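You operate a simulated robot arm through the tools that you are given. There is no shell and no other tool.

The job below is to be done with a simulated two-armed robot. You get a single attempt, and the scene is never put back.

## Task
Lift the hood, turn the turntable to mark 2, lock it and cover the pot again. Set down upright: clear hood.
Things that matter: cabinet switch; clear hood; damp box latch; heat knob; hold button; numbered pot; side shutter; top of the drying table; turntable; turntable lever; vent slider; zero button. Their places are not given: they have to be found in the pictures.

Only the result counts: the job must be done as asked and must still hold three seconds after the hand-in. Knocking over, shifting, dropping, spilling or breaking anything else fails it. A push-on lid holds only when it is set on centred and level and pressed home; a screw cap is set on level and turned clockwise until tight.

## Robot
Two 7-joint arms with fingered hands on one trunk that stands fixed in place. Base frame: the origin is at the foot of the trunk, x ahead of it, y to its left, z up. Readings come in mm, rad, newtons and seconds.
The left shoulder is at [60, 166, 976], the right one opposite. With the tool pointing down near the work surface each hand reaches from about 120 to 740 mm from the base axis, measured 20 degrees to its own side. Payload 5 kg a hand.
The TCP of each hand is the grasp point between the finger pads, 32 mm short of the fingertips. In the tool frame z runs along the fingers and y along their closing line. The gripper opens to 160 mm. The gripper's body begins 89 mm behind the TCP. The gripper is a hand of 3 fingers: y runs from the thumb to the fingers, the wrist lies at [0, 0, -267] in the tool frame, and closing takes about 1.5 s.
Orientation is that of the tool frame in the base frame, as a unit quaternion [x, y, z, w]. With the fingers straight down and closing along the base's y, the tool's x points along the base's -x, its y along +y and its z along -z.

## Interface
- The arms move only by the tool drive_tool. It takes "left_motion", "right_motion" or both (then of equal length, played together; a hand with none holds still); each is a list of rows, each a list of 6 numbers: the shift along the tool's x, y, z in units of 25 mm (1.0 is 25 mm), then the turn, a rotation vector about the tool's x, y, z in units of 4 degrees (1.0 is 4 degrees). In form: [[x, y, z, ax, ay, az], ...]. A call has 1 to 20 rows; each row shifts and turns the commanded pose from where the row before left it, along the tool's axes as they then stand. "left_gripper" and "right_gripper" are, for a hand that has rows, the gripper command, from -1 (shut) to 1 (fully open), values between in proportion, set as the call begins (left out, the last holds). A call with a number of a shift or a turn outside -1 to 1 is refused whole. Rows are played at 5 a second. More than 50 mm and 0.15 rad between two rows, or a gripper value outside its range, and nothing of the call is played. A pose out of reach is approached as far as the arm can. The call stops where the force on the tool passes 40 N (or 10 N more than at its start, if that is more) or the arm is blocked; 0.2 s more then pass. Each finger travels about 45 mm/s and halts on what it meets, pressing with about 26 N; the grip force reading is that of the motor and also rises with nothing between the fingers. The clock runs only during rows and for 0.2 s after the last one: add rows that do not move to give the fingers time. The reply holds the time, the measured pose of the TCP, the force on the tool along the base axes, the opening and the grip force, in the units named above and with some noise, with the torque about the TCP (base axes, N m) and any sound that the robot's microphone picked up.
- Cameras (640 x 400 px; columns grow to the right, rows downward): "scene" is now at [59.4, 8, 1632.3]; the picture's right is [0.11, -0.99, 0.00], its down [-0.57, -0.06, -0.82] and it looks along [0.81, 0.09, -0.57] (base axes); focal length 312 px, centre (320, 200). "left" rides on the left gripper at [-65, -4, -116] in its tool frame; the picture's right is [0.06, -1.00, 0.00], its down [0.87, 0.05, -0.49] and it looks along [0.49, 0.03, 0.87] (tool axes); focal length 261 px, centre (320, 200). "right" rides on the right gripper at [65, -4, -116] in its tool frame; the picture's right is [0.06, 1.00, 0.00], its down [-0.87, 0.05, -0.49] and it looks along [-0.49, 0.03, 0.87] (tool axes); focal length 261 px, centre (320, 200).
- snapshot(camera): a new picture of that camera. It takes no simulated time.
- slide_trunk(by): slides the trunk up (or, below 0, down) by that many mm; the arms and the scene camera ride with it, the base frame stays. It gives what a move gives, with no picture.
- finger_targets(finger1, finger2, thumb_bend, hand): sets how far each is bent, from 0 (flat) to 1 (curled in); at 0.3 the hand is open as for a grip, at 0.7 the pads meet at the TCP. One left out holds its place. A second passes; each finger stops where it meets its share of the squeeze, and holds until it gets a number again. A gripper value or a shape takes the hand back. It gives what a move gives, with no picture; readings hold the bend of each and the force on the fingers (four entries, about 0 where the hand has none), thumb and palm.
- hand_shape(shape, hand): the hand has 3 fingers and takes this shape, open, in about a second: jaw (thumb against the fingers, like two jaws); tri (thumb and two fingers); tip (a fingertip pinch); poke (one finger out to press); point (the index stretched); flat (the hand flat); cup (the hand cupped); fist (a fist). The gripper value then closes the fingers along that shape, each until it touches; the sizes above hold for jaw. It gives what a move gives, with no picture.
- head_to(pan, tilt): turns the head with the scene camera to pan (to the left, within 1.501 rad either way) and tilt (down, from -0.506 to 1.204), counted from straight ahead of the robot. It gives what a move gives.
- pixel_to_xyz(camera, pixels): there is no depth. For up to 12 entries [column, row, z] of the newest picture of that camera ("zoom" is the newest enlarged one), the place [x, y] in the base frame at which the ray of that pixel passes the height z, good to about 2 mm. It takes no simulated time.
- zoom(camera, box): a new picture of the part [left, top, right, bottom] of that camera's present view, enlarged. It takes no simulated time.
- finish_job(): hands the job in; it is judged then, once.

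Leave the grippers open and the arms clear of the work at the hand-in unless told otherwise.

The tools are called after "Request:" as a command line: name --argument value ..., lists and objects as JSON in quotes. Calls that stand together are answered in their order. drive_tool: Moves the arms, as the interface text tells. Its arguments: {"type":"object","properties":{"left_motion":{"type":"array","items":{"type":"array","items":{"type":"number"}}},"left_gripper":{"type":"number"},"right_motion":{"type":"array","items":{"type":"array","items":{"type":"number"}}},"right_gripper":{"type":"number"}},"required":[]} The other tools are called the same way: slide_trunk (by) slides the trunk up or down; hand_shape (shape, hand) gives the hand a shape; finger_targets (finger1, finger2, thumb_bend, hand) moves the fingers one by one; head_to (pan, tilt) turns the head that bears the scene camera; snapshot (camera) takes a picture; pixel_to_xyz (camera, pixels) gives the place at which the rays of pixels pass given heights; zoom (camera, box) takes an enlarged picture of a part of a camera's view; finish_job () hands the job in.

At the start:

```text
clock: 0.0
left_tool_pos: [469.0, 373.6, 1300.0]
left_ee_rot: [0.001, 1.0, 0.0, -0.001]
left_contact_force: [0.9, 1.1, -0.1]
left_moment: [-0.02, 0.0, 0.02]
left_finger_gap: 160.1
left_grip_force: 0.0
left_shape: jaw
left_bend: [0.3, 0.3, 0.3]
left_finger forces: [0.0, 0.1, 0.0, 0.0, 0.1, 0.0]
right_tool_pos: [446.6, -44.4, 1376.4]
right_ee_rot: [0.0, 1.0, 0.0, -0.001]
right_contact_force: [0.3, 0.5, 0.1]
right_moment: [0.01, -0.02, 0.01]
right_finger_gap: 159.8
right_grip_force: 0.0
right_shape: jaw
right_bend: [0.3, 0.3, 0.3]
right_finger forces: [0.0, 0.1, 0.1, 0.0, 0.0, 0.0]
trunk travel left (down, up): [-525.0, 65.0]
head pan, tilt: [0.108, 0.609]
```

scene: 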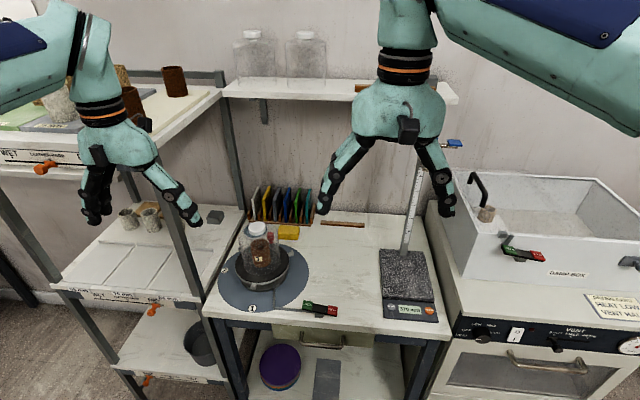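
right: 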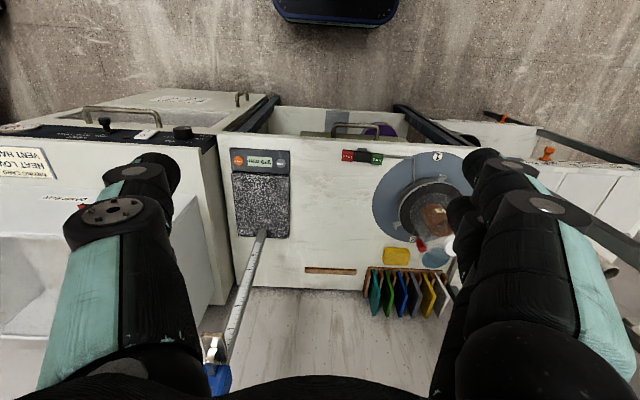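
left: 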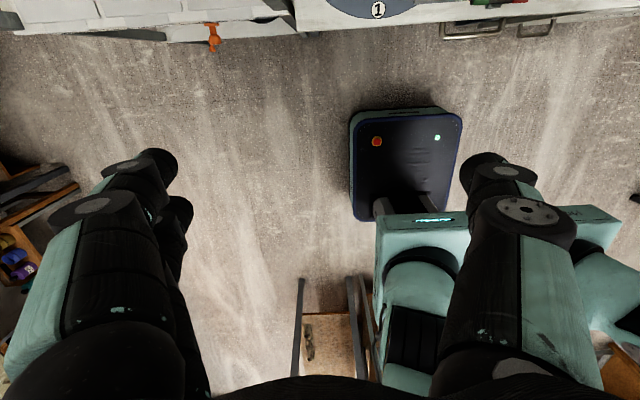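

I see the turntable with a clear hood and pot near pixel (262,255), and a lever with green/red ends near (320,308). I'll zoom in on them.

Request:
zoom --camera "scene" --box '[200, 200, 360, 330]'

Request:
zoom --camera "right" --box '[330, 130, 490, 290]'

```text
3.08 times, centred on (280, 265) of scene
```

zoom: 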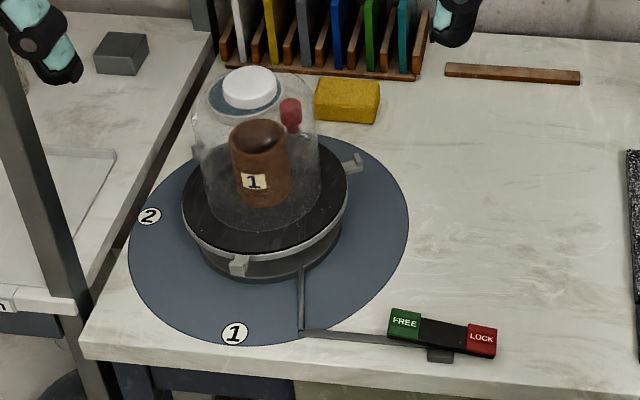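

```text
2.50 times, centred on (410, 210) of right
```

zoom: 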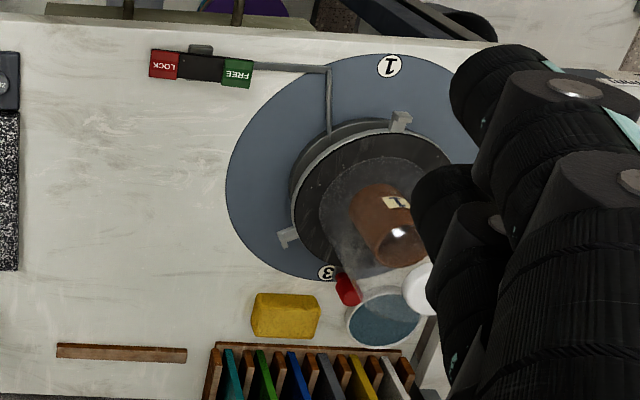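

The turntable has a base disk with marks 1, 2 and 3, an inner wheel with lugs, a pot with label 1, and a FREE/LOCK lever. I'll find heights by triangulating between the scene and right cameras, using mark 1, the lever's FREE/LOCK ends and the yellow block.

Request:
pixel_to_xyz --camera "scene" --pixels '[[253.7, 308, 700], [253.7, 308, 800], [253.7, 308, 900], [306.5, 305, 800], [331.5, 310, 800], [306.5, 305, 900], [331.5, 310, 900]]'

Request:
pixel_to_xyz --camera "right" --pixels '[[438, 156.5, 700], [438, 156.5, 800], [438, 156.5, 900], [377, 159, 800], [347, 155.5, 800], [377, 159, 900], [347, 155.5, 900]]'

```text
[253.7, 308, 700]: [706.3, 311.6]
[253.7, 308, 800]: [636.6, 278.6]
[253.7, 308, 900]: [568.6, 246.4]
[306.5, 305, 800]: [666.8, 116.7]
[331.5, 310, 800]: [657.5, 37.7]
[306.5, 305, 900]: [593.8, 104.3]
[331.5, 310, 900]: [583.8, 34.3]
```

```text
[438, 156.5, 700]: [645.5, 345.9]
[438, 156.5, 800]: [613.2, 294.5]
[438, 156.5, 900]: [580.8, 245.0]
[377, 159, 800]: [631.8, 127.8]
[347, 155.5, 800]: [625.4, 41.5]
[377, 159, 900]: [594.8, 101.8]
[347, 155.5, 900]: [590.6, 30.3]
```

Disk comes out near z≈870–890 and the lever near z≈900. I'll aim the head at the turntable and zoom in more closely.

Request:
head_to --pan 0.33 --tilt 0.8

Request:
snapshot --camera "scene"

```text
clock: 0.8
left_tool_pos: [468.5, 373.9, 1299.3]
left_ee_rot: [-0.001, 1.0, 0.0, 0.0]
left_contact_force: [-0.3, -0.7, 1.0]
left_moment: [0.03, -0.01, 0.02]
left_finger_gap: 160.0
left_grip_force: 0.1
left_shape: jaw
left_bend: [0.3, 0.3, 0.3]
left_finger forces: [0.0, 0.0, 0.1, 0.0, 0.1, 0.0]
right_tool_pos: [447.1, -45.6, 1377.0]
right_ee_rot: [0.0, 1.0, 0.0, -0.001]
right_contact_force: [-0.2, 0.0, 0.0]
right_moment: [0.0, 0.0, 0.0]
right_finger_gap: 159.9
right_grip_force: 0.0
right_shape: jaw
right_bend: [0.3, 0.3, 0.3]
right_finger forces: [0.0, 0.1, 0.0, 0.1, 0.1, 0.0]
trunk travel left (down, up): [-525.0, 65.0]
head pan, tilt: [0.33, 0.799]
```

```text
taken
```

scene: 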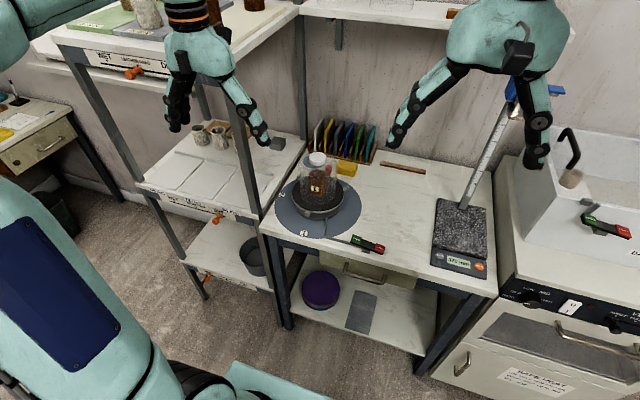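

Request:
zoom --camera "scene" --box '[260, 140, 400, 265]'

Request:
zoom --camera "scene" --box '[275, 140, 365, 210]'

```text
3.20 times, centred on (330, 202) of scene
```

zoom: 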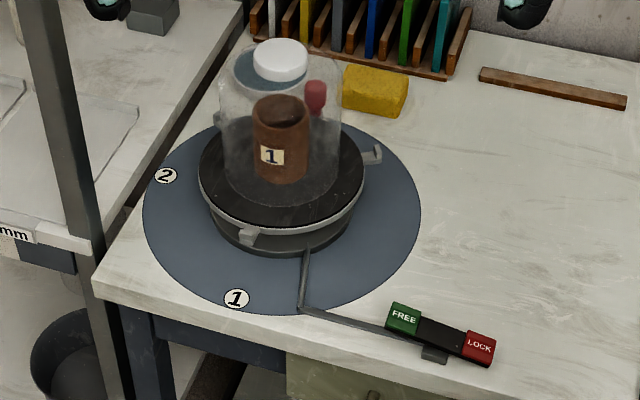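

```text
5.71 times, centred on (320, 175) of scene
```

zoom: 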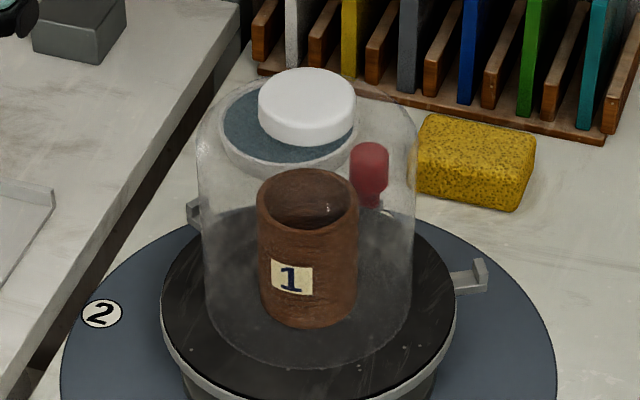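

There is a teal disc that might lie behind the hood on the table, or be part of the hood top. I'll triangulate the teal disc, white knob and red peg from both cameras.

Request:
pixel_to_xyz --camera "scene" --pixels '[[314.5, 162, 880], [314.5, 162, 980], [314.5, 162, 1080], [317.7, 157, 880], [317.7, 157, 980], [317.7, 157, 1080], [328.6, 169, 900], [328.6, 169, 980], [317, 190, 900], [317, 190, 980]]'

Request:
pixel_to_xyz --camera "right" --pixels '[[435, 259, 880], [435, 259, 980], [435, 259, 1080], [448, 245, 880], [448, 245, 980], [448, 245, 1080], [420, 245, 900], [420, 245, 980], [435, 221, 900], [435, 221, 980]]'

```text
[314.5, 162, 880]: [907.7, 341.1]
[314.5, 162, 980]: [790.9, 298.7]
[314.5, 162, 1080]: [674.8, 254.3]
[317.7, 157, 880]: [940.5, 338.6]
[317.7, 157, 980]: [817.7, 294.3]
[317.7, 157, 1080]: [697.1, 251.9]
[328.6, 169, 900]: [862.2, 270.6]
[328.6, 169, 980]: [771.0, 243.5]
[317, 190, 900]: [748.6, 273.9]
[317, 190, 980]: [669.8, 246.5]
```

```text
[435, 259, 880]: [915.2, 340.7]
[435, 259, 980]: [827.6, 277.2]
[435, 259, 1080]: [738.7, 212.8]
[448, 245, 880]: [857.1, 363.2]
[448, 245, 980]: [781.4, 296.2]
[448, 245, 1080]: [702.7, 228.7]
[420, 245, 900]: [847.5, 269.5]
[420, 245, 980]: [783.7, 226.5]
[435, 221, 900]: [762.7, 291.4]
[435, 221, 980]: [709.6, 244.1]
```

The teal disc lies on the table behind, at about (910,341), and the white knob tops the hood at about z≈1050. The red knob is a separate post near (850,270). I want closer views, so I'll zoom in on the lever and also check the damp box latch and the controls.

Request:
zoom --camera "scene" --box '[320, 220, 400, 270]'

Request:
zoom --camera "scene" --box '[270, 180, 370, 245]'

Request:
zoom --camera "scene" --box '[490, 150, 640, 260]'

```text
8.00 times, centred on (360, 245) of scene
```

zoom: 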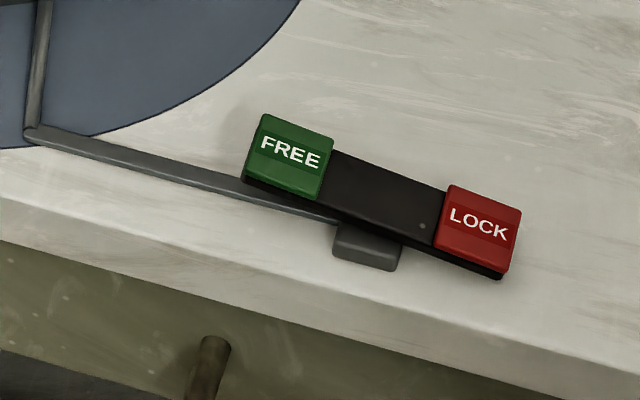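

```text
6.15 times, centred on (320, 212) of scene
```

zoom: 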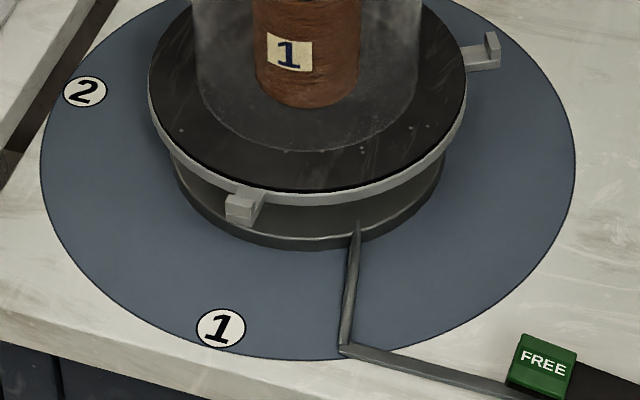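

```text
3.64 times, centred on (565, 205) of scene
```

zoom: 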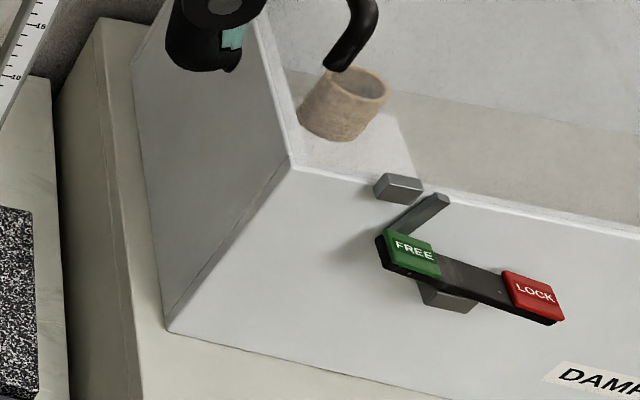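

The turntable lever is a rocker with FREE and LOCK ends. I want a better overhead view, so I'll shift the right hand about 140 mm to the left and 100 mm down. That brings the turntable between its fingers, and the left hand stays clear at y≈374.

Request:
drive_tool --right_motion '[[-0.4, 1, 0.6, 0, 0, 0], [-0.4, 1, 0.6, 0, 0, 0], [-0.4, 1, 0.6, 0, 0, 0], [-0.4, 1, 0.6, 0, 0, 0], [-0.4, 1, 0.6, 0, 0, 0], [-0.4, 0.6, 0.6, 0, 0, 0]]'

Request:
snapshot --camera "right"

Request:
snapshot --camera "scene"

```text
clock: 2.1
left_tool_pos: [469.3, 375.2, 1300.0]
left_ee_rot: [0.0, 1.0, 0.0, 0.0]
left_contact_force: [0.2, -0.1, 0.9]
left_moment: [-0.04, 0.02, 0.0]
left_finger_gap: 160.1
left_grip_force: 0.0
left_shape: jaw
left_bend: [0.3, 0.3, 0.3]
left_finger forces: [0.0, 0.0, 0.0, 0.0, 0.0, 0.1]
right_tool_pos: [510.9, 98.7, 1289.8]
right_ee_rot: [0.001, 1.0, -0.001, 0.0]
right_contact_force: [0.5, 1.0, 0.2]
right_moment: [0.01, 0.02, 0.01]
right_finger_gap: 160.0
right_grip_force: 0.1
right_shape: jaw
right_bend: [0.3, 0.3, 0.3]
right_finger forces: [0.1, 0.0, 0.0, 0.1, 0.0, 0.1]
trunk travel left (down, up): [-525.0, 65.0]
head pan, tilt: [0.33, 0.799]
```

```text
taken
```

right: 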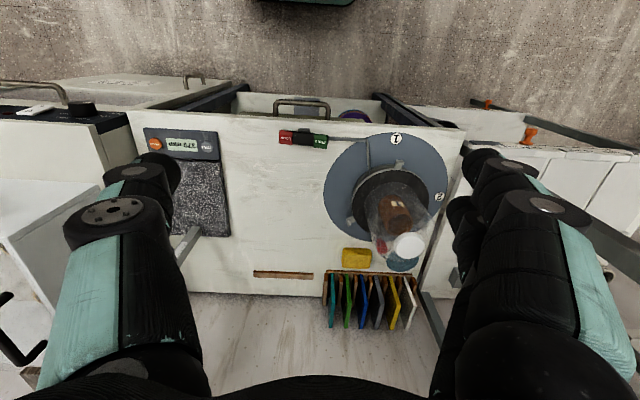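

```text
taken
```

scene: 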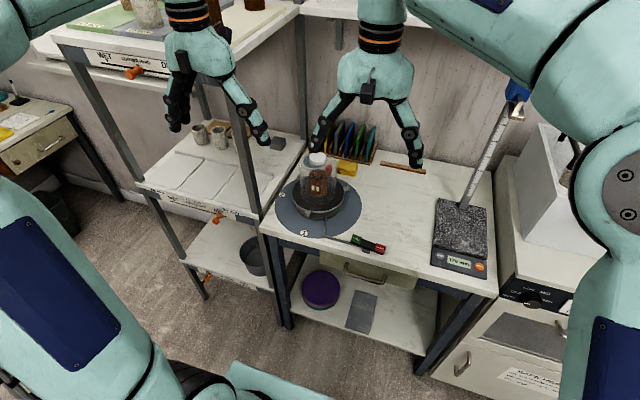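

Good view. I'll zoom in on the turntable and lever from the right camera.

Request:
zoom --camera "right" --box '[310, 120, 460, 280]'

Request:
zoom --camera "right" --box '[270, 120, 340, 165]'

Request:
zoom --camera "right" --box '[345, 175, 435, 280]'

```text
2.50 times, centred on (385, 200) of right
```

zoom: 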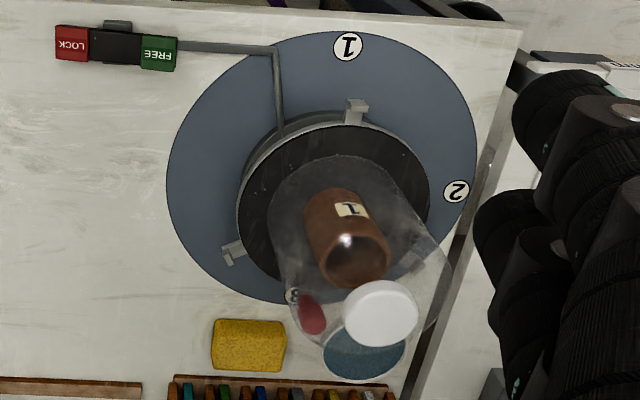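

```text
8.89 times, centred on (305, 142) of right
```

zoom: 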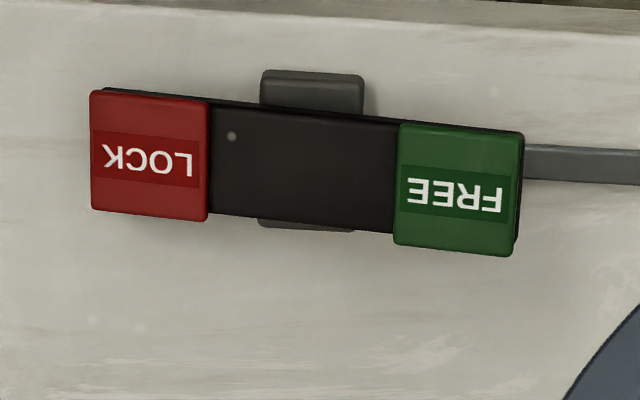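

```text
3.81 times, centred on (390, 228) of right
```

zoom: 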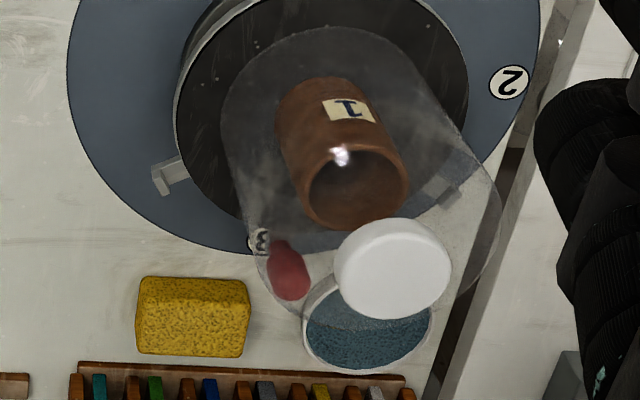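

Marks 1, 2 and 3 are all visible. I'll triangulate marks 1 and 2, the lugs and the lever ends from both cameras.

Request:
pixel_to_xyz --camera "scene" --pixels '[[303.75, 233.4, 860], [303.75, 233.4, 900], [281.6, 195, 860], [281.6, 195, 900], [307.4, 213.8, 900], [307.4, 213.8, 940], [356, 243, 890], [356, 243, 920], [379.5, 249, 890], [379.5, 249, 920], [365.5, 252.5, 860], [365.5, 252.5, 890]]'

Request:
pixel_to_xyz --camera "right" --pixels '[[396.2, 138.4, 860], [396.2, 138.4, 900], [439, 196.4, 860], [439, 196.4, 900], [399.4, 164.8, 900], [399.4, 164.8, 940], [320.5, 141, 890], [320.5, 141, 920], [286, 136.5, 890], [286, 136.5, 920], [373.8, 238.4, 860], [373.8, 238.4, 900]]'

```text
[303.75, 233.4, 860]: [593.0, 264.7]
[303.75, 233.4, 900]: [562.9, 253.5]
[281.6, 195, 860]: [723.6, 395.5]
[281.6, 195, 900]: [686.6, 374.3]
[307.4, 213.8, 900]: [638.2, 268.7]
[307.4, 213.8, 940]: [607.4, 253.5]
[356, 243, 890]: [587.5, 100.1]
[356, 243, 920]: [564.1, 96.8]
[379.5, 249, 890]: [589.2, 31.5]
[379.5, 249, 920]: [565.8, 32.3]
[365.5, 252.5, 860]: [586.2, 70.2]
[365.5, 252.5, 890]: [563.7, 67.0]
```

```text
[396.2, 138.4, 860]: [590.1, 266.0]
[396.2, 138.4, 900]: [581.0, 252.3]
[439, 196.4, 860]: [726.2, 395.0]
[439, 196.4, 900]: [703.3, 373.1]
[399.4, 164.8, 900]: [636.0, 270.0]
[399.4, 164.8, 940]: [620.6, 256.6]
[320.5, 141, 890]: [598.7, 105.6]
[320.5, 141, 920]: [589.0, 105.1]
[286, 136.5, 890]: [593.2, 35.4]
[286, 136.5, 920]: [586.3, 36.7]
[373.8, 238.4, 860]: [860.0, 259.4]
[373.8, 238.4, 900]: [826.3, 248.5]
```

The disk surface is at z≈860. Mark 1 is at (592,265), mark 2 at (725,395) and mark 3 at (860,259), so the centre is about (726,263). The front lug points at mark 1. I'll check whether the wheel carries a pointer.

Request:
zoom --camera "right" --box '[380, 150, 430, 190]'

Request:
zoom --camera "right" --box '[335, 195, 385, 255]'

Request:
zoom --camera "scene" --box '[285, 180, 350, 225]'

```text
10.00 times, centred on (405, 170) of right
```

zoom: 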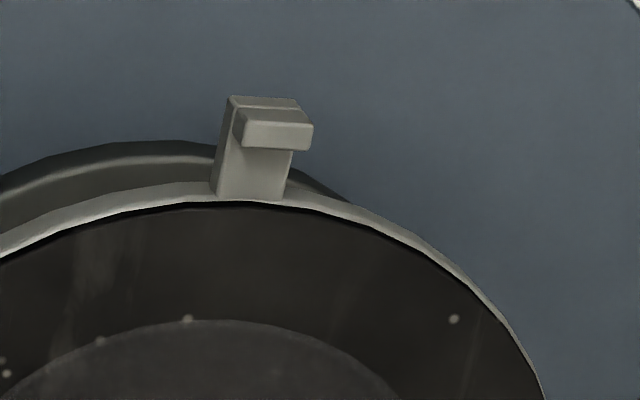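

```text
6.67 times, centred on (360, 225) of right
```

zoom: 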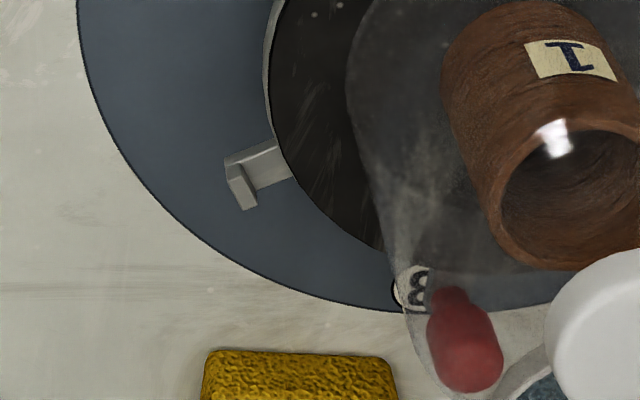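

```text
8.89 times, centred on (318, 202) of scene
```

zoom: 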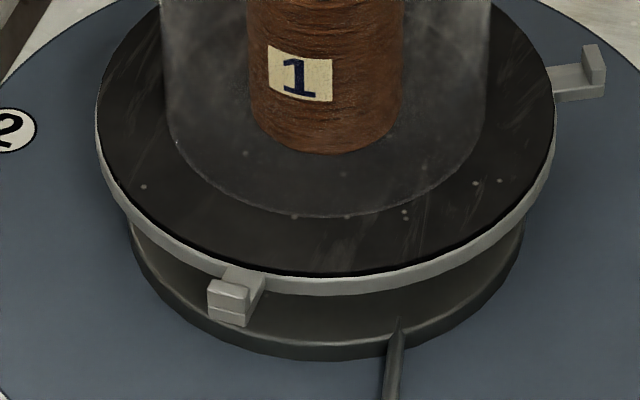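

I mis-typed the FREE end's row earlier, so I'll recompute it at (356.25, 239.6). I'll also triangulate the hood's knob, its rim circle and the pot.

Request:
pixel_to_xyz --camera "scene" --pixels '[[356.25, 239.6, 870], [356.25, 239.6, 890], [356.25, 239.6, 910], [379.75, 248.5, 870], [379.75, 248.5, 890], [379.75, 248.5, 910], [317.7, 157.2, 1040], [317.7, 157.2, 1080], [315.3, 216.9, 880], [315.3, 216.9, 900]]'

Request:
pixel_to_xyz --camera "right" --pixels '[[320.5, 141, 870], [320.5, 141, 890], [320.5, 141, 910], [285.9, 137.4, 870], [285.9, 137.4, 890], [285.9, 137.4, 910], [409, 246, 1040], [409, 246, 1080], [349.8, 221.6, 880], [349.8, 221.6, 900]]'

```text
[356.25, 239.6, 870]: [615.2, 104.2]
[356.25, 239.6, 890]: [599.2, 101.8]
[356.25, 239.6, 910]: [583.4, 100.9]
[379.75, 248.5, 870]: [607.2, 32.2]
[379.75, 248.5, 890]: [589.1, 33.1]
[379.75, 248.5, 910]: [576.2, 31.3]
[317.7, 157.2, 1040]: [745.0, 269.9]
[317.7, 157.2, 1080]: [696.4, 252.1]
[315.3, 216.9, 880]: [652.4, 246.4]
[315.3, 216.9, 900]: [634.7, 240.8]
```

```text
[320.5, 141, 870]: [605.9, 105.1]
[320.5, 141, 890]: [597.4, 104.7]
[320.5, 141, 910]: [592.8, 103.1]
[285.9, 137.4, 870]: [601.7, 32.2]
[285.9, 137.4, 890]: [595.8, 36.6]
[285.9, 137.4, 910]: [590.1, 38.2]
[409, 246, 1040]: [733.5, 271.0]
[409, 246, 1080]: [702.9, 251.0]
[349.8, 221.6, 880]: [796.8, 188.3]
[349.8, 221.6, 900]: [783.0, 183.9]
```

The FREE end is at about z=893 and the LOCK end at about z=879, so LOCK is pressed down now and the table is locked. I'll have to press FREE first. The hood knob is near (720,261,1060). I'll zoom in on the hood for its dimensions.

Request:
zoom --camera "scene" --box '[295, 145, 345, 180]'

Request:
zoom --camera "right" --box '[365, 215, 435, 275]'

```text
11.43 times, centred on (320, 162) of scene
```

zoom: 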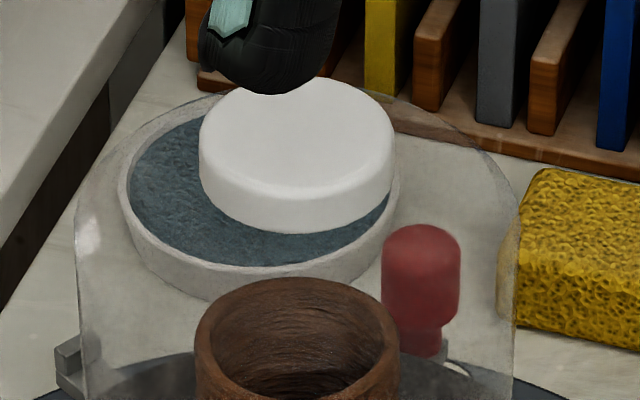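

```text
6.67 times, centred on (400, 245) of right
```

zoom: 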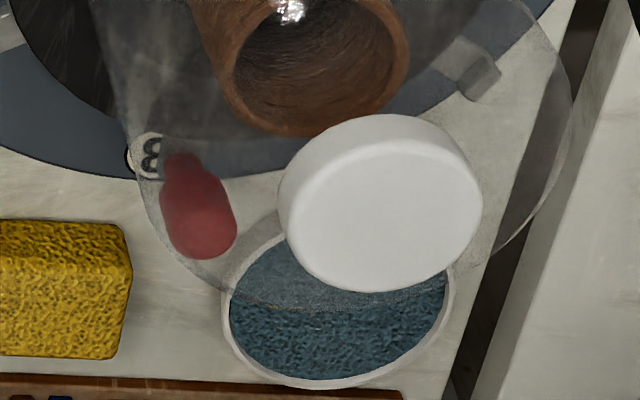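

The knob measures about 49 mm across and about 15 mm thick, and the hood is about 113 mm across. Before moving the left arm I need the rack's position. I'll look up the rack's front right post foot at (289,326) and the shelf corner at (203,80).

Request:
pixel_to_xyz --camera "scene" --pixels '[[289, 326, 0], [261, 230, 700], [261, 230, 860], [203, 80, 1100], [203, 80, 1200], [203, 80, 1300], [300, 8, 1200], [300, 8, 1300], [238, 137, 1000], [314.6, 204.2, 905], [302, 135, 860]]'

Request:
snapshot --camera "left"

```text
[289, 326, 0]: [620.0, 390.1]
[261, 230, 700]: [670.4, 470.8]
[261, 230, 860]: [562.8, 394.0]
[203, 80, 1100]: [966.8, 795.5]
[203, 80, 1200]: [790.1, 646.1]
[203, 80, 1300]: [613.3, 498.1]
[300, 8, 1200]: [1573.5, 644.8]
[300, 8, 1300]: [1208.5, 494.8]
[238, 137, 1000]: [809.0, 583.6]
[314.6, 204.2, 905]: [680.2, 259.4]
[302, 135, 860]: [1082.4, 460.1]
```

```text
taken
```

left: 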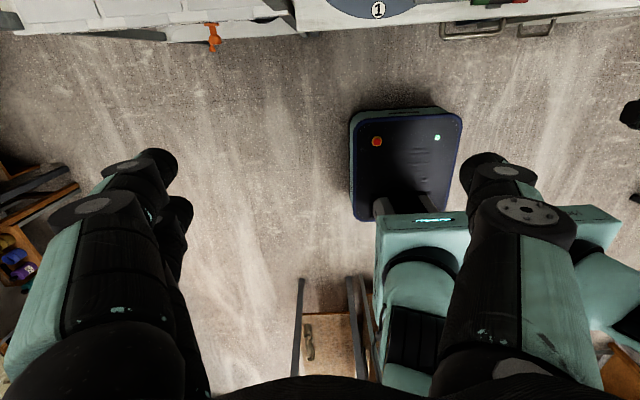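

I'll zoom in on the rack corner near the left hand to understand its post and upper shelf.

Request:
zoom --camera "scene" --box '[40, 0, 330, 180]'

Request:
zoom --camera "scene" --box '[120, 130, 340, 340]'

```text
2.21 times, centred on (185, 90) of scene
```

zoom: 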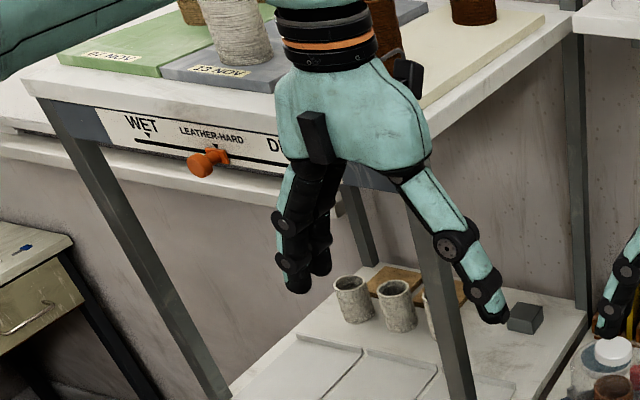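

```text
1.90 times, centred on (230, 235) of scene
```

zoom: 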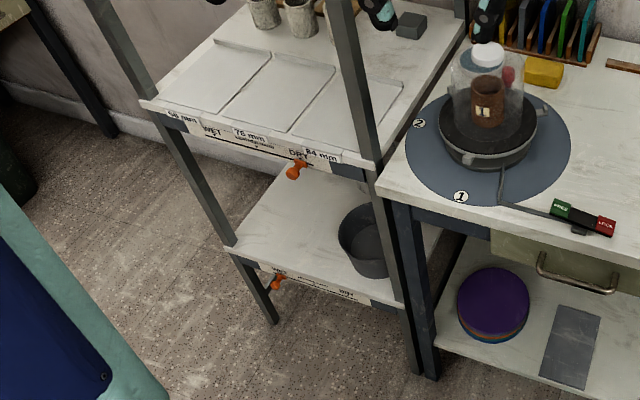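

I see the rack's right front post near (620,405), and its upper shelf lies beyond the left hand. Next I'll look up the free table area for setting the hood down, using the scale's left edge, the stick, the sponge, the disk edge and the table edges in the right camera's view.

Request:
pixel_to_xyz --camera "right" --pixels '[[219, 131, 865], [230, 236, 865], [253, 273, 860], [313, 276, 860], [343, 265, 860], [343, 248, 870], [325, 185, 860], [447, 195, 860], [465, 130, 860], [132, 112, 860], [323, 300, 860], [330, 122, 860]]'

Request:
zoom --camera "right" --box '[200, 110, 400, 300]'

```text
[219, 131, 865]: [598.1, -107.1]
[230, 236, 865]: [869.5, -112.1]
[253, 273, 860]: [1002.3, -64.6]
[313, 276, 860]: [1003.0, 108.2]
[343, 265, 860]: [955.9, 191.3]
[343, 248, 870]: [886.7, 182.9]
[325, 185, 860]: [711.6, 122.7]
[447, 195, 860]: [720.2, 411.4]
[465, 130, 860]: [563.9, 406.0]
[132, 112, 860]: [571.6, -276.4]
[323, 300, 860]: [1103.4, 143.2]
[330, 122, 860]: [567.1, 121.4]
```

```text
2.11 times, centred on (300, 205) of right
```

zoom: 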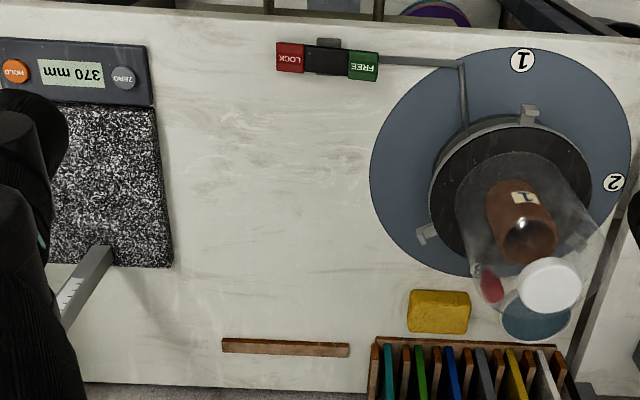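

The area between the scale's left edge (y≈-110) and the disk's right edge (y≈120) is free, so the hood can go near (735,0). I'll measure the wheel rim and lug sizes.

Request:
pixel_to_xyz --camera "scene" --pixels '[[292.9, 194.1, 895], [344.4, 189.1, 895], [316, 211.5, 895], [346.8, 188.5, 900], [350, 185.5, 905], [308, 211, 905], [308.5, 215.5, 895]]'

Request:
pixel_to_xyz --camera "right" --pixels '[[352.2, 204, 895], [429, 192, 895], [390, 170, 895], [396, 167.3, 895], [395, 161, 900], [401, 164, 905], [404, 168, 895], [349.5, 222, 900], [353.5, 217.5, 895]]'

```text
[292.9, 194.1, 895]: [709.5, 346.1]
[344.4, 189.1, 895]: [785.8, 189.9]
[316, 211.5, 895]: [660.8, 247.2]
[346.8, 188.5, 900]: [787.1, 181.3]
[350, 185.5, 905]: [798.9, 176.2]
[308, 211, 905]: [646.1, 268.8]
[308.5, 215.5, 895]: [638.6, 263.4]
```

```text
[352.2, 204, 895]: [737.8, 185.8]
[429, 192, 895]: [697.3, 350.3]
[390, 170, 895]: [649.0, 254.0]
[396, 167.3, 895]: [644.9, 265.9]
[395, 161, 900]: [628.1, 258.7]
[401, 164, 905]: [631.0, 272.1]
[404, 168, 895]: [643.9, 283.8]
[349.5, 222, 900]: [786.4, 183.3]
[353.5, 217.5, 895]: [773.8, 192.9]
```

The wheel radius is about 82 mm and the lugs reach out to about 105 mm. I'll move the right hand back to the right and turn it about 36° left so its camera still watches the turntable. That frees the space for the left hand.

Request:
drive_tool --right_motion '[[0.2, -1, -0.3, 0, 0, 0], [0.2, -1, -0.3, 0, 0, 0], [0.2, -1, -0.3, 0, 0, 0], [0.2, -1, -0.3, 0, 0, 0], [0.2, -1, -0.3, 0, 0, 0], [0.2, -1, -0.3, 0, 0, 0], [0.2, -1, -0.3, 0, 0, 0], [0.2, -1, -0.3, 0, 0, 0], [0.2, -1, -0.3, 0, 0, 0], [0, 0, 0, 0, 0, -1], [0, 0, 0, 0, 0, -1], [0, 0, 0, 0, 0, -1], [0, 0, 0, 0, 0, -1], [0, 0, 0, 0, 0, -1], [0, 0, 0, 0, 0, -1], [0, 0, 0, 0, 0, -1], [0, 0, 0, 0, 0, -1], [0, 0, 0, 0, 0, -1]]'

Request:
snapshot --camera "right"

```text
clock: 6.0
left_tool_pos: [469.3, 374.2, 1301.2]
left_ee_rot: [0.0, 1.0, 0.0, 0.0]
left_contact_force: [0.2, -0.2, -0.7]
left_moment: [-0.01, 0.02, 0.0]
left_finger_gap: 160.0
left_grip_force: 0.1
left_shape: jaw
left_bend: [0.3, 0.3, 0.3]
left_finger forces: [0.1, 0.0, 0.0, 0.1, 0.0, 0.1]
right_tool_pos: [462.2, -131.0, 1353.3]
right_ee_rot: [-0.309, 0.951, 0.0, 0.0]
right_contact_force: [0.6, -0.3, 0.1]
right_moment: [0.0, 0.01, 0.0]
right_finger_gap: 159.9
right_grip_force: 0.2
right_shape: jaw
right_bend: [0.3, 0.3, 0.3]
right_finger forces: [0.0, 0.0, 0.0, 0.0, 0.0, 0.1]
trunk travel left (down, up): [-525.0, 65.0]
head pan, tilt: [0.33, 0.799]
```

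```text
taken
```

right: 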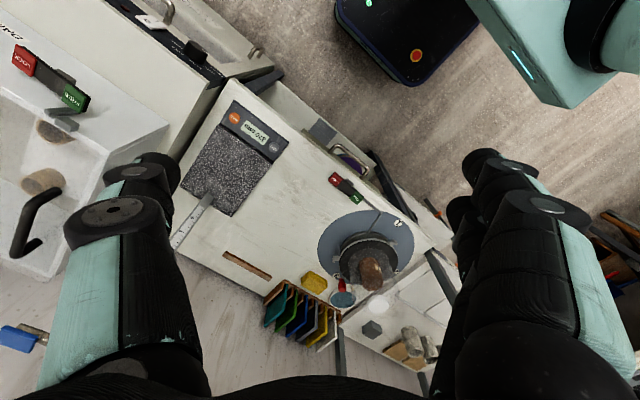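

The right camera now watches the turntable at (365,255). Next I'll raise the trunk 60 mm so the left arm has reach for lifting.

Request:
slide_trunk --by 60

```text
clock: 7.0
left_tool_pos: [469.2, 373.1, 1361.3]
left_ee_rot: [0.0, 1.0, 0.0, 0.0]
left_contact_force: [0.7, -0.4, 0.0]
left_moment: [0.03, 0.01, 0.01]
left_finger_gap: 159.7
left_grip_force: 0.1
left_shape: jaw
left_bend: [0.3, 0.3, 0.3]
left_finger forces: [0.1, 0.1, 0.1, 0.0, 0.1, 0.0]
right_tool_pos: [462.2, -130.1, 1412.8]
right_ee_rot: [-0.309, 0.951, 0.0, 0.0]
right_contact_force: [-0.7, -0.2, -0.9]
right_moment: [-0.01, 0.01, 0.0]
right_finger_gap: 159.7
right_grip_force: 0.1
right_shape: jaw
right_bend: [0.3, 0.3, 0.3]
right_finger forces: [0.0, 0.1, 0.0, 0.0, 0.1, 0.1]
trunk travel left (down, up): [-585.0, 5.0]
head pan, tilt: [0.33, 0.799]
```

The trunk is up 60 mm. I'll tilt the left hand 40° forward while shifting it 112 mm to the right, to y≈261.

Request:
drive_tool --left_motion '[[0, -0.45, 0, 0, -1, 0], [0, -0.45, 0, 0, -1, 0], [0, -0.45, 0, 0, -1, 0], [0, -0.45, 0, 0, -1, 0], [0, -0.45, 0, 0, -1, 0], [0, -0.45, 0, 0, -1, 0], [0, -0.45, 0, 0, -1, 0], [0, -0.45, 0, 0, -1, 0], [0, -0.45, 0, 0, -1, 0], [0, -0.45, 0, 0, -1, 0]]'

Request:
snapshot --camera "scene"

Request:
snapshot --camera "left"

Request:
snapshot --camera "right"

```text
clock: 9.2
left_tool_pos: [470.8, 260.6, 1359.9]
left_ee_rot: [0.0, 0.94, -0.001, 0.343]
left_contact_force: [0.1, -0.1, -0.8]
left_moment: [0.0, 0.02, 0.0]
left_finger_gap: 160.0
left_grip_force: 0.0
left_shape: jaw
left_bend: [0.3, 0.3, 0.3]
left_finger forces: [0.1, 0.0, 0.0, 0.1, 0.0, 0.1]
right_tool_pos: [462.2, -130.9, 1413.9]
right_ee_rot: [-0.309, 0.951, 0.0, 0.001]
right_contact_force: [-0.1, -0.6, 0.4]
right_moment: [0.01, -0.04, 0.01]
right_finger_gap: 160.0
right_grip_force: 0.1
right_shape: jaw
right_bend: [0.3, 0.3, 0.3]
right_finger forces: [0.0, 0.0, 0.0, 0.0, 0.0, 0.0]
trunk travel left (down, up): [-585.0, 5.0]
head pan, tilt: [0.33, 0.799]
```

```text
taken
```

scene: 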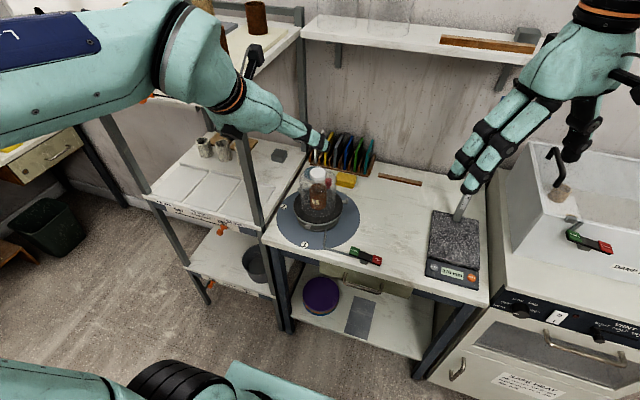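

```text
taken
```

left: 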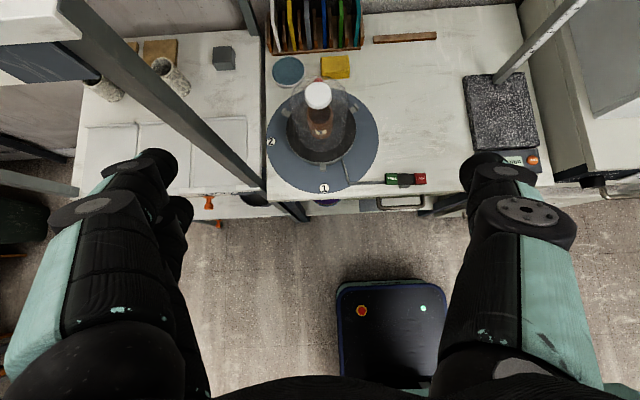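

```text
taken
```

right: 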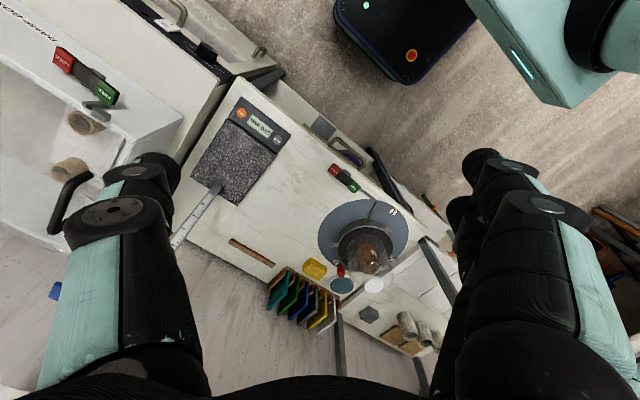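

The left camera now looks down at the turntable, with the knob at about (318,95). I'll zoom in and triangulate again with this new baseline.

Request:
zoom --camera "left" --box '[255, 55, 445, 205]'

Request:
zoom --camera "left" --box '[280, 70, 360, 130]'

Request:
zoom --camera "scene" --box '[290, 155, 350, 195]'

Request:
zoom --camera "right" --box '[330, 245, 410, 305]'

```text
2.67 times, centred on (350, 130) of left
```

zoom: 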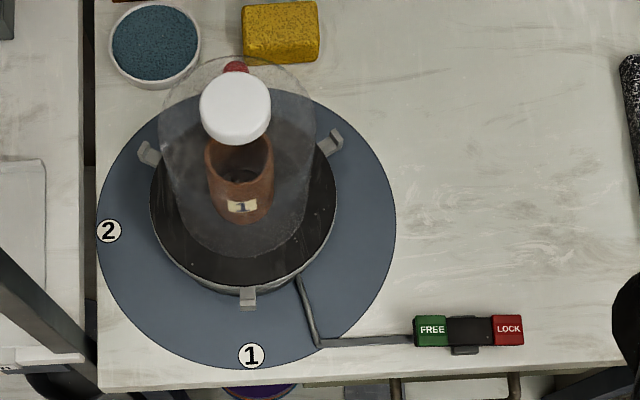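

```text
6.67 times, centred on (320, 100) of left
```

zoom: 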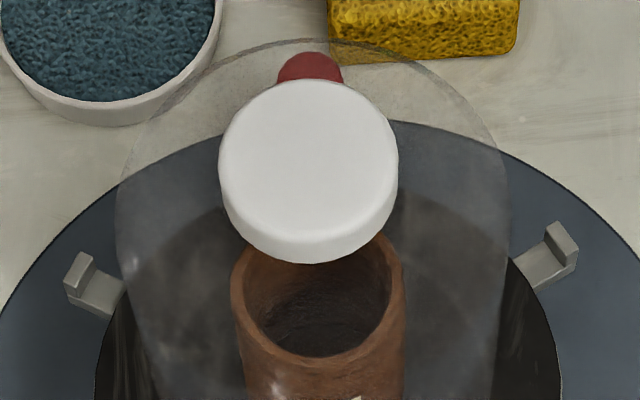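

```text
10.00 times, centred on (320, 175) of scene
```

zoom: 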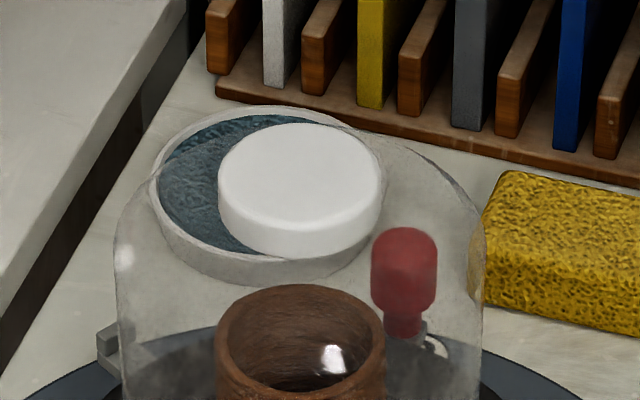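

```text
6.67 times, centred on (370, 275) of right
```

zoom: 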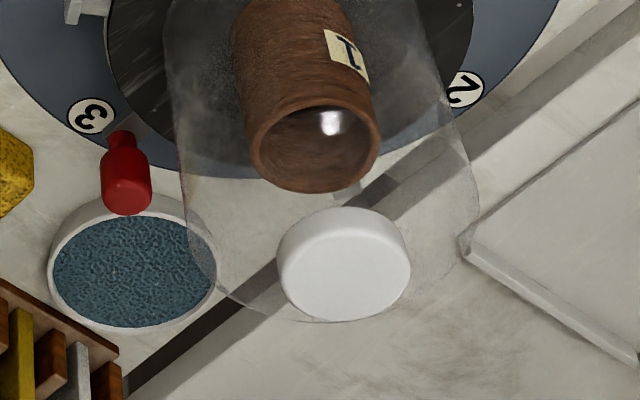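

Request:
pixel_to_xyz --camera "left" --pixels '[[318.35, 93.55, 1050], [318.35, 93.55, 1080], [324.1, 188.1, 860], [270.9, 141.6, 860], [323, 164.9, 900], [354.5, 107.5, 900], [285.5, 112, 900], [391.6, 179.1, 890], [420.9, 178.4, 880], [319.7, 114.2, 960], [319.7, 114.2, 990]]'

Request:
pixel_to_xyz --camera "scene" --pixels '[[318, 172.8, 1050], [318, 172.8, 1080], [317.7, 191.5, 960], [317.7, 191.5, 990]]'

Request:
pixel_to_xyz --camera "right" --pixels '[[373.75, 285.2, 1050], [373.75, 285.2, 1080], [368.5, 267, 960], [368.5, 267, 990]]'

```text
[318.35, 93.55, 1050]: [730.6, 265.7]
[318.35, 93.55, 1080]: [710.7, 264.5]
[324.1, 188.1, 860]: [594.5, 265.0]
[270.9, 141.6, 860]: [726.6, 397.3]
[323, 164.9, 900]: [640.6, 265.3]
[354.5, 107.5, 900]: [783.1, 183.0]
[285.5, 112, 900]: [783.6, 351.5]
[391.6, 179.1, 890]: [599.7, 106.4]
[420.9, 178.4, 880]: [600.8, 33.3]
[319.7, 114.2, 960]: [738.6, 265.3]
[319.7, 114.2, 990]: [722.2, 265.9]
```

```text
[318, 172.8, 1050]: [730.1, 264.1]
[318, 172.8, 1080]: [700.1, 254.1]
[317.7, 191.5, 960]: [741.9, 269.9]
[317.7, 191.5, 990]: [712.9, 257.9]
```

```text
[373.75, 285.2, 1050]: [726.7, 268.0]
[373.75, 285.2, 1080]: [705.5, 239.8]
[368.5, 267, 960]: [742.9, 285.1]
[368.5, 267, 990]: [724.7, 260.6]
```

The readings now agree. The knob's top face is at about (729,265,1050), and its underside sits on a flat hood top at z≈1036. The pot's rim is at about z=978, the hood and turntable centre is about (728,265), and the wheel's top is at about z=900. I'll bring the left hand to a point in front of and above the knob, with the fingers narrowed to about 80 mm.

Request:
drive_tool --left_motion '[[-0.1, 0.014, 0.928, 0, 0, 0], [-0.1, 0.014, 0.928, 0, 0, 0], [-0.1, 0.014, 0.928, 0, 0, 0], [-0.1, 0.014, 0.928, 0, 0, 0], [-0.1, 0.014, 0.928, 0, 0, 0], [-0.1, 0.014, 0.928, 0, 0, 0], [-0.1, 0.014, 0.928, 0, 0, 0], [-0.1, 0.014, 0.928, 0, 0, 0], [-0.1, 0.014, 0.928, 0, 0, 0], [-0.1, 0.014, 0.928, 0, 0, 0], [-0.1, 0.014, 0.928, 0, 0, 0], [-0.1, 0.014, 0.928, 0, 0, 0], [-0.1, 0.014, 0.928, 0, 0, 0]]' --left_gripper 0.0

Request:
snapshot --camera "left"

Request:
snapshot --camera "scene"

Request:
zoom --camera "right" --box '[310, 200, 450, 320]'

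```text
clock: 11.9
left_tool_pos: [690.2, 267.2, 1149.8]
left_ee_rot: [-0.001, 0.94, 0.0, 0.342]
left_contact_force: [-0.2, 0.1, 0.9]
left_moment: [-0.01, 0.03, 0.01]
left_finger_gap: 80.5
left_grip_force: 0.1
left_shape: jaw
left_bend: [0.72, 0.72, 0.7]
left_finger forces: [0.0, 0.0, 0.1, 0.0, 0.0, 0.0]
right_tool_pos: [463.2, -131.6, 1412.8]
right_ee_rot: [-0.309, 0.951, 0.0, 0.0]
right_contact_force: [-0.2, 0.3, -0.1]
right_moment: [0.0, 0.06, -0.03]
right_finger_gap: 159.9
right_grip_force: 0.0
right_shape: jaw
right_bend: [0.3, 0.3, 0.3]
right_finger forces: [0.0, 0.1, 0.0, 0.0, 0.1, 0.0]
trunk travel left (down, up): [-585.0, 5.0]
head pan, tilt: [0.33, 0.799]
```

```text
taken
```

left: 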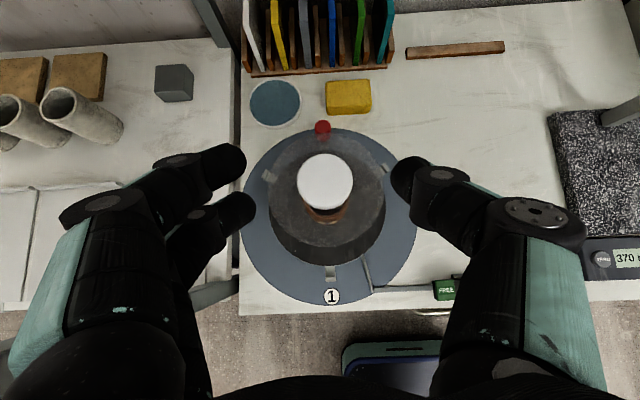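

```text
taken
```

scene: 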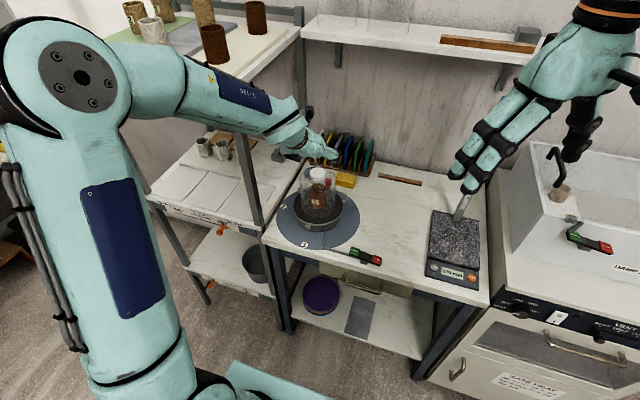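

```text
3.33 times, centred on (380, 260) of right
```

zoom: 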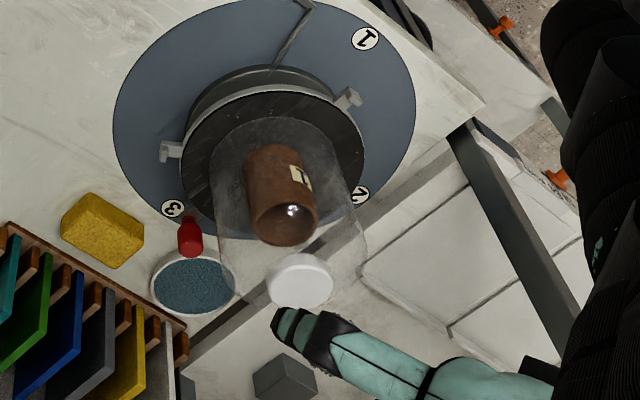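

The hand has two fingers on the +y side and the thumb on the -y side, and the tips slant inward. I'll look more closely at the finger shape from the scene and right cameras before gripping.

Request:
zoom --camera "scene" --box '[255, 100, 365, 190]'

Request:
zoom --camera "right" --box '[360, 260, 500, 370]'

Request:
zoom --camera "left" --box '[140, 110, 500, 330]'

```text
4.44 times, centred on (310, 145) of scene
```

zoom: 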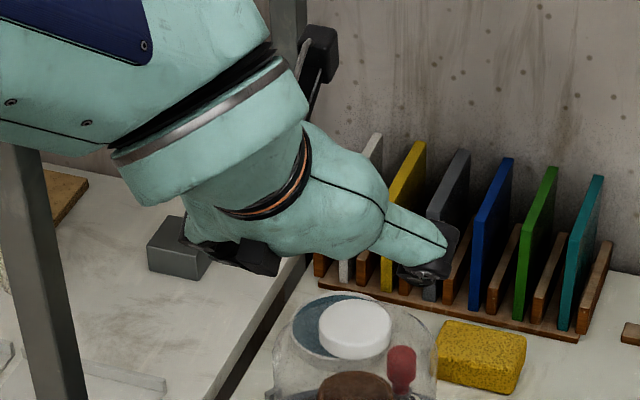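

```text
3.64 times, centred on (430, 315) of right
```

zoom: 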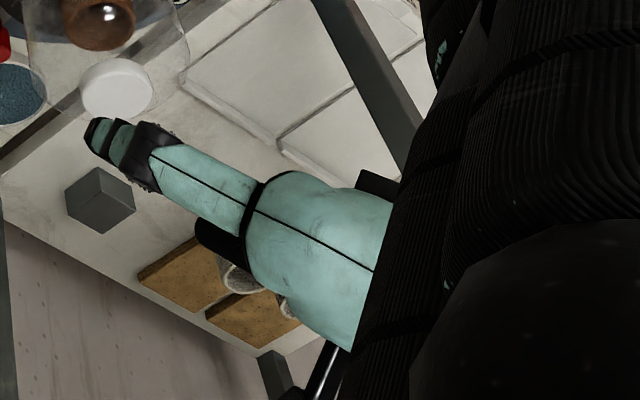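

```text
1.78 times, centred on (320, 220) of left
```

zoom: 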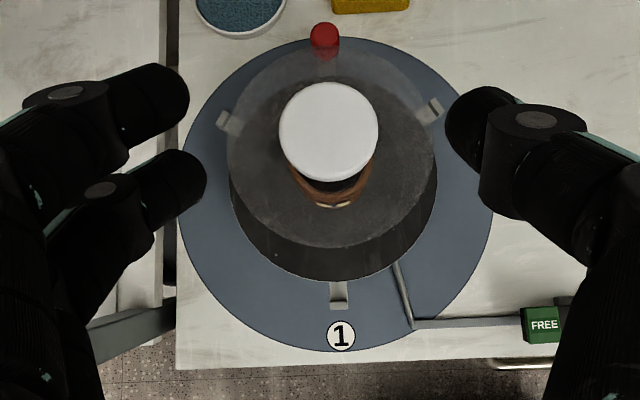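

The hand pinches with rounded tips, so a tilted hand would hold the thin 15 mm knob badly. Gripping the hood's body, 113 mm across, between thumb and fingers below the top is steadier. I'll measure the hood's centre from this close view using the knob top at (325,181) and the wheel's features.

Request:
pixel_to_xyz --camera "left" --pixels '[[325.1, 180.7, 1050], [325.1, 180.7, 1040], [331.7, 296, 860], [331, 273, 900], [268, 177, 900], [384, 170, 900], [270, 200, 900], [385, 200, 900]]'

Request:
zoom --camera "left" --box '[240, 120, 420, 310]'

```text
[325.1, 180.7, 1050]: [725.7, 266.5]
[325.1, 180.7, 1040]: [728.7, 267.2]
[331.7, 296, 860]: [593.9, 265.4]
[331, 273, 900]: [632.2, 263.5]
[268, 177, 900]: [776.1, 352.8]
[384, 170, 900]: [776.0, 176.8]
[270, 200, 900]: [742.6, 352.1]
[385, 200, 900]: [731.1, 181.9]
```

```text
2.11 times, centred on (330, 215) of left
```

zoom: 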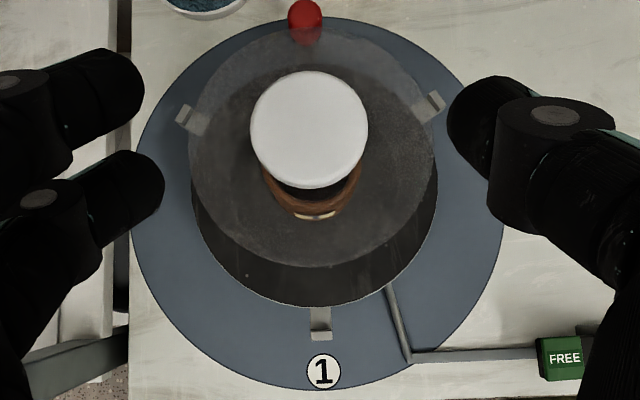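

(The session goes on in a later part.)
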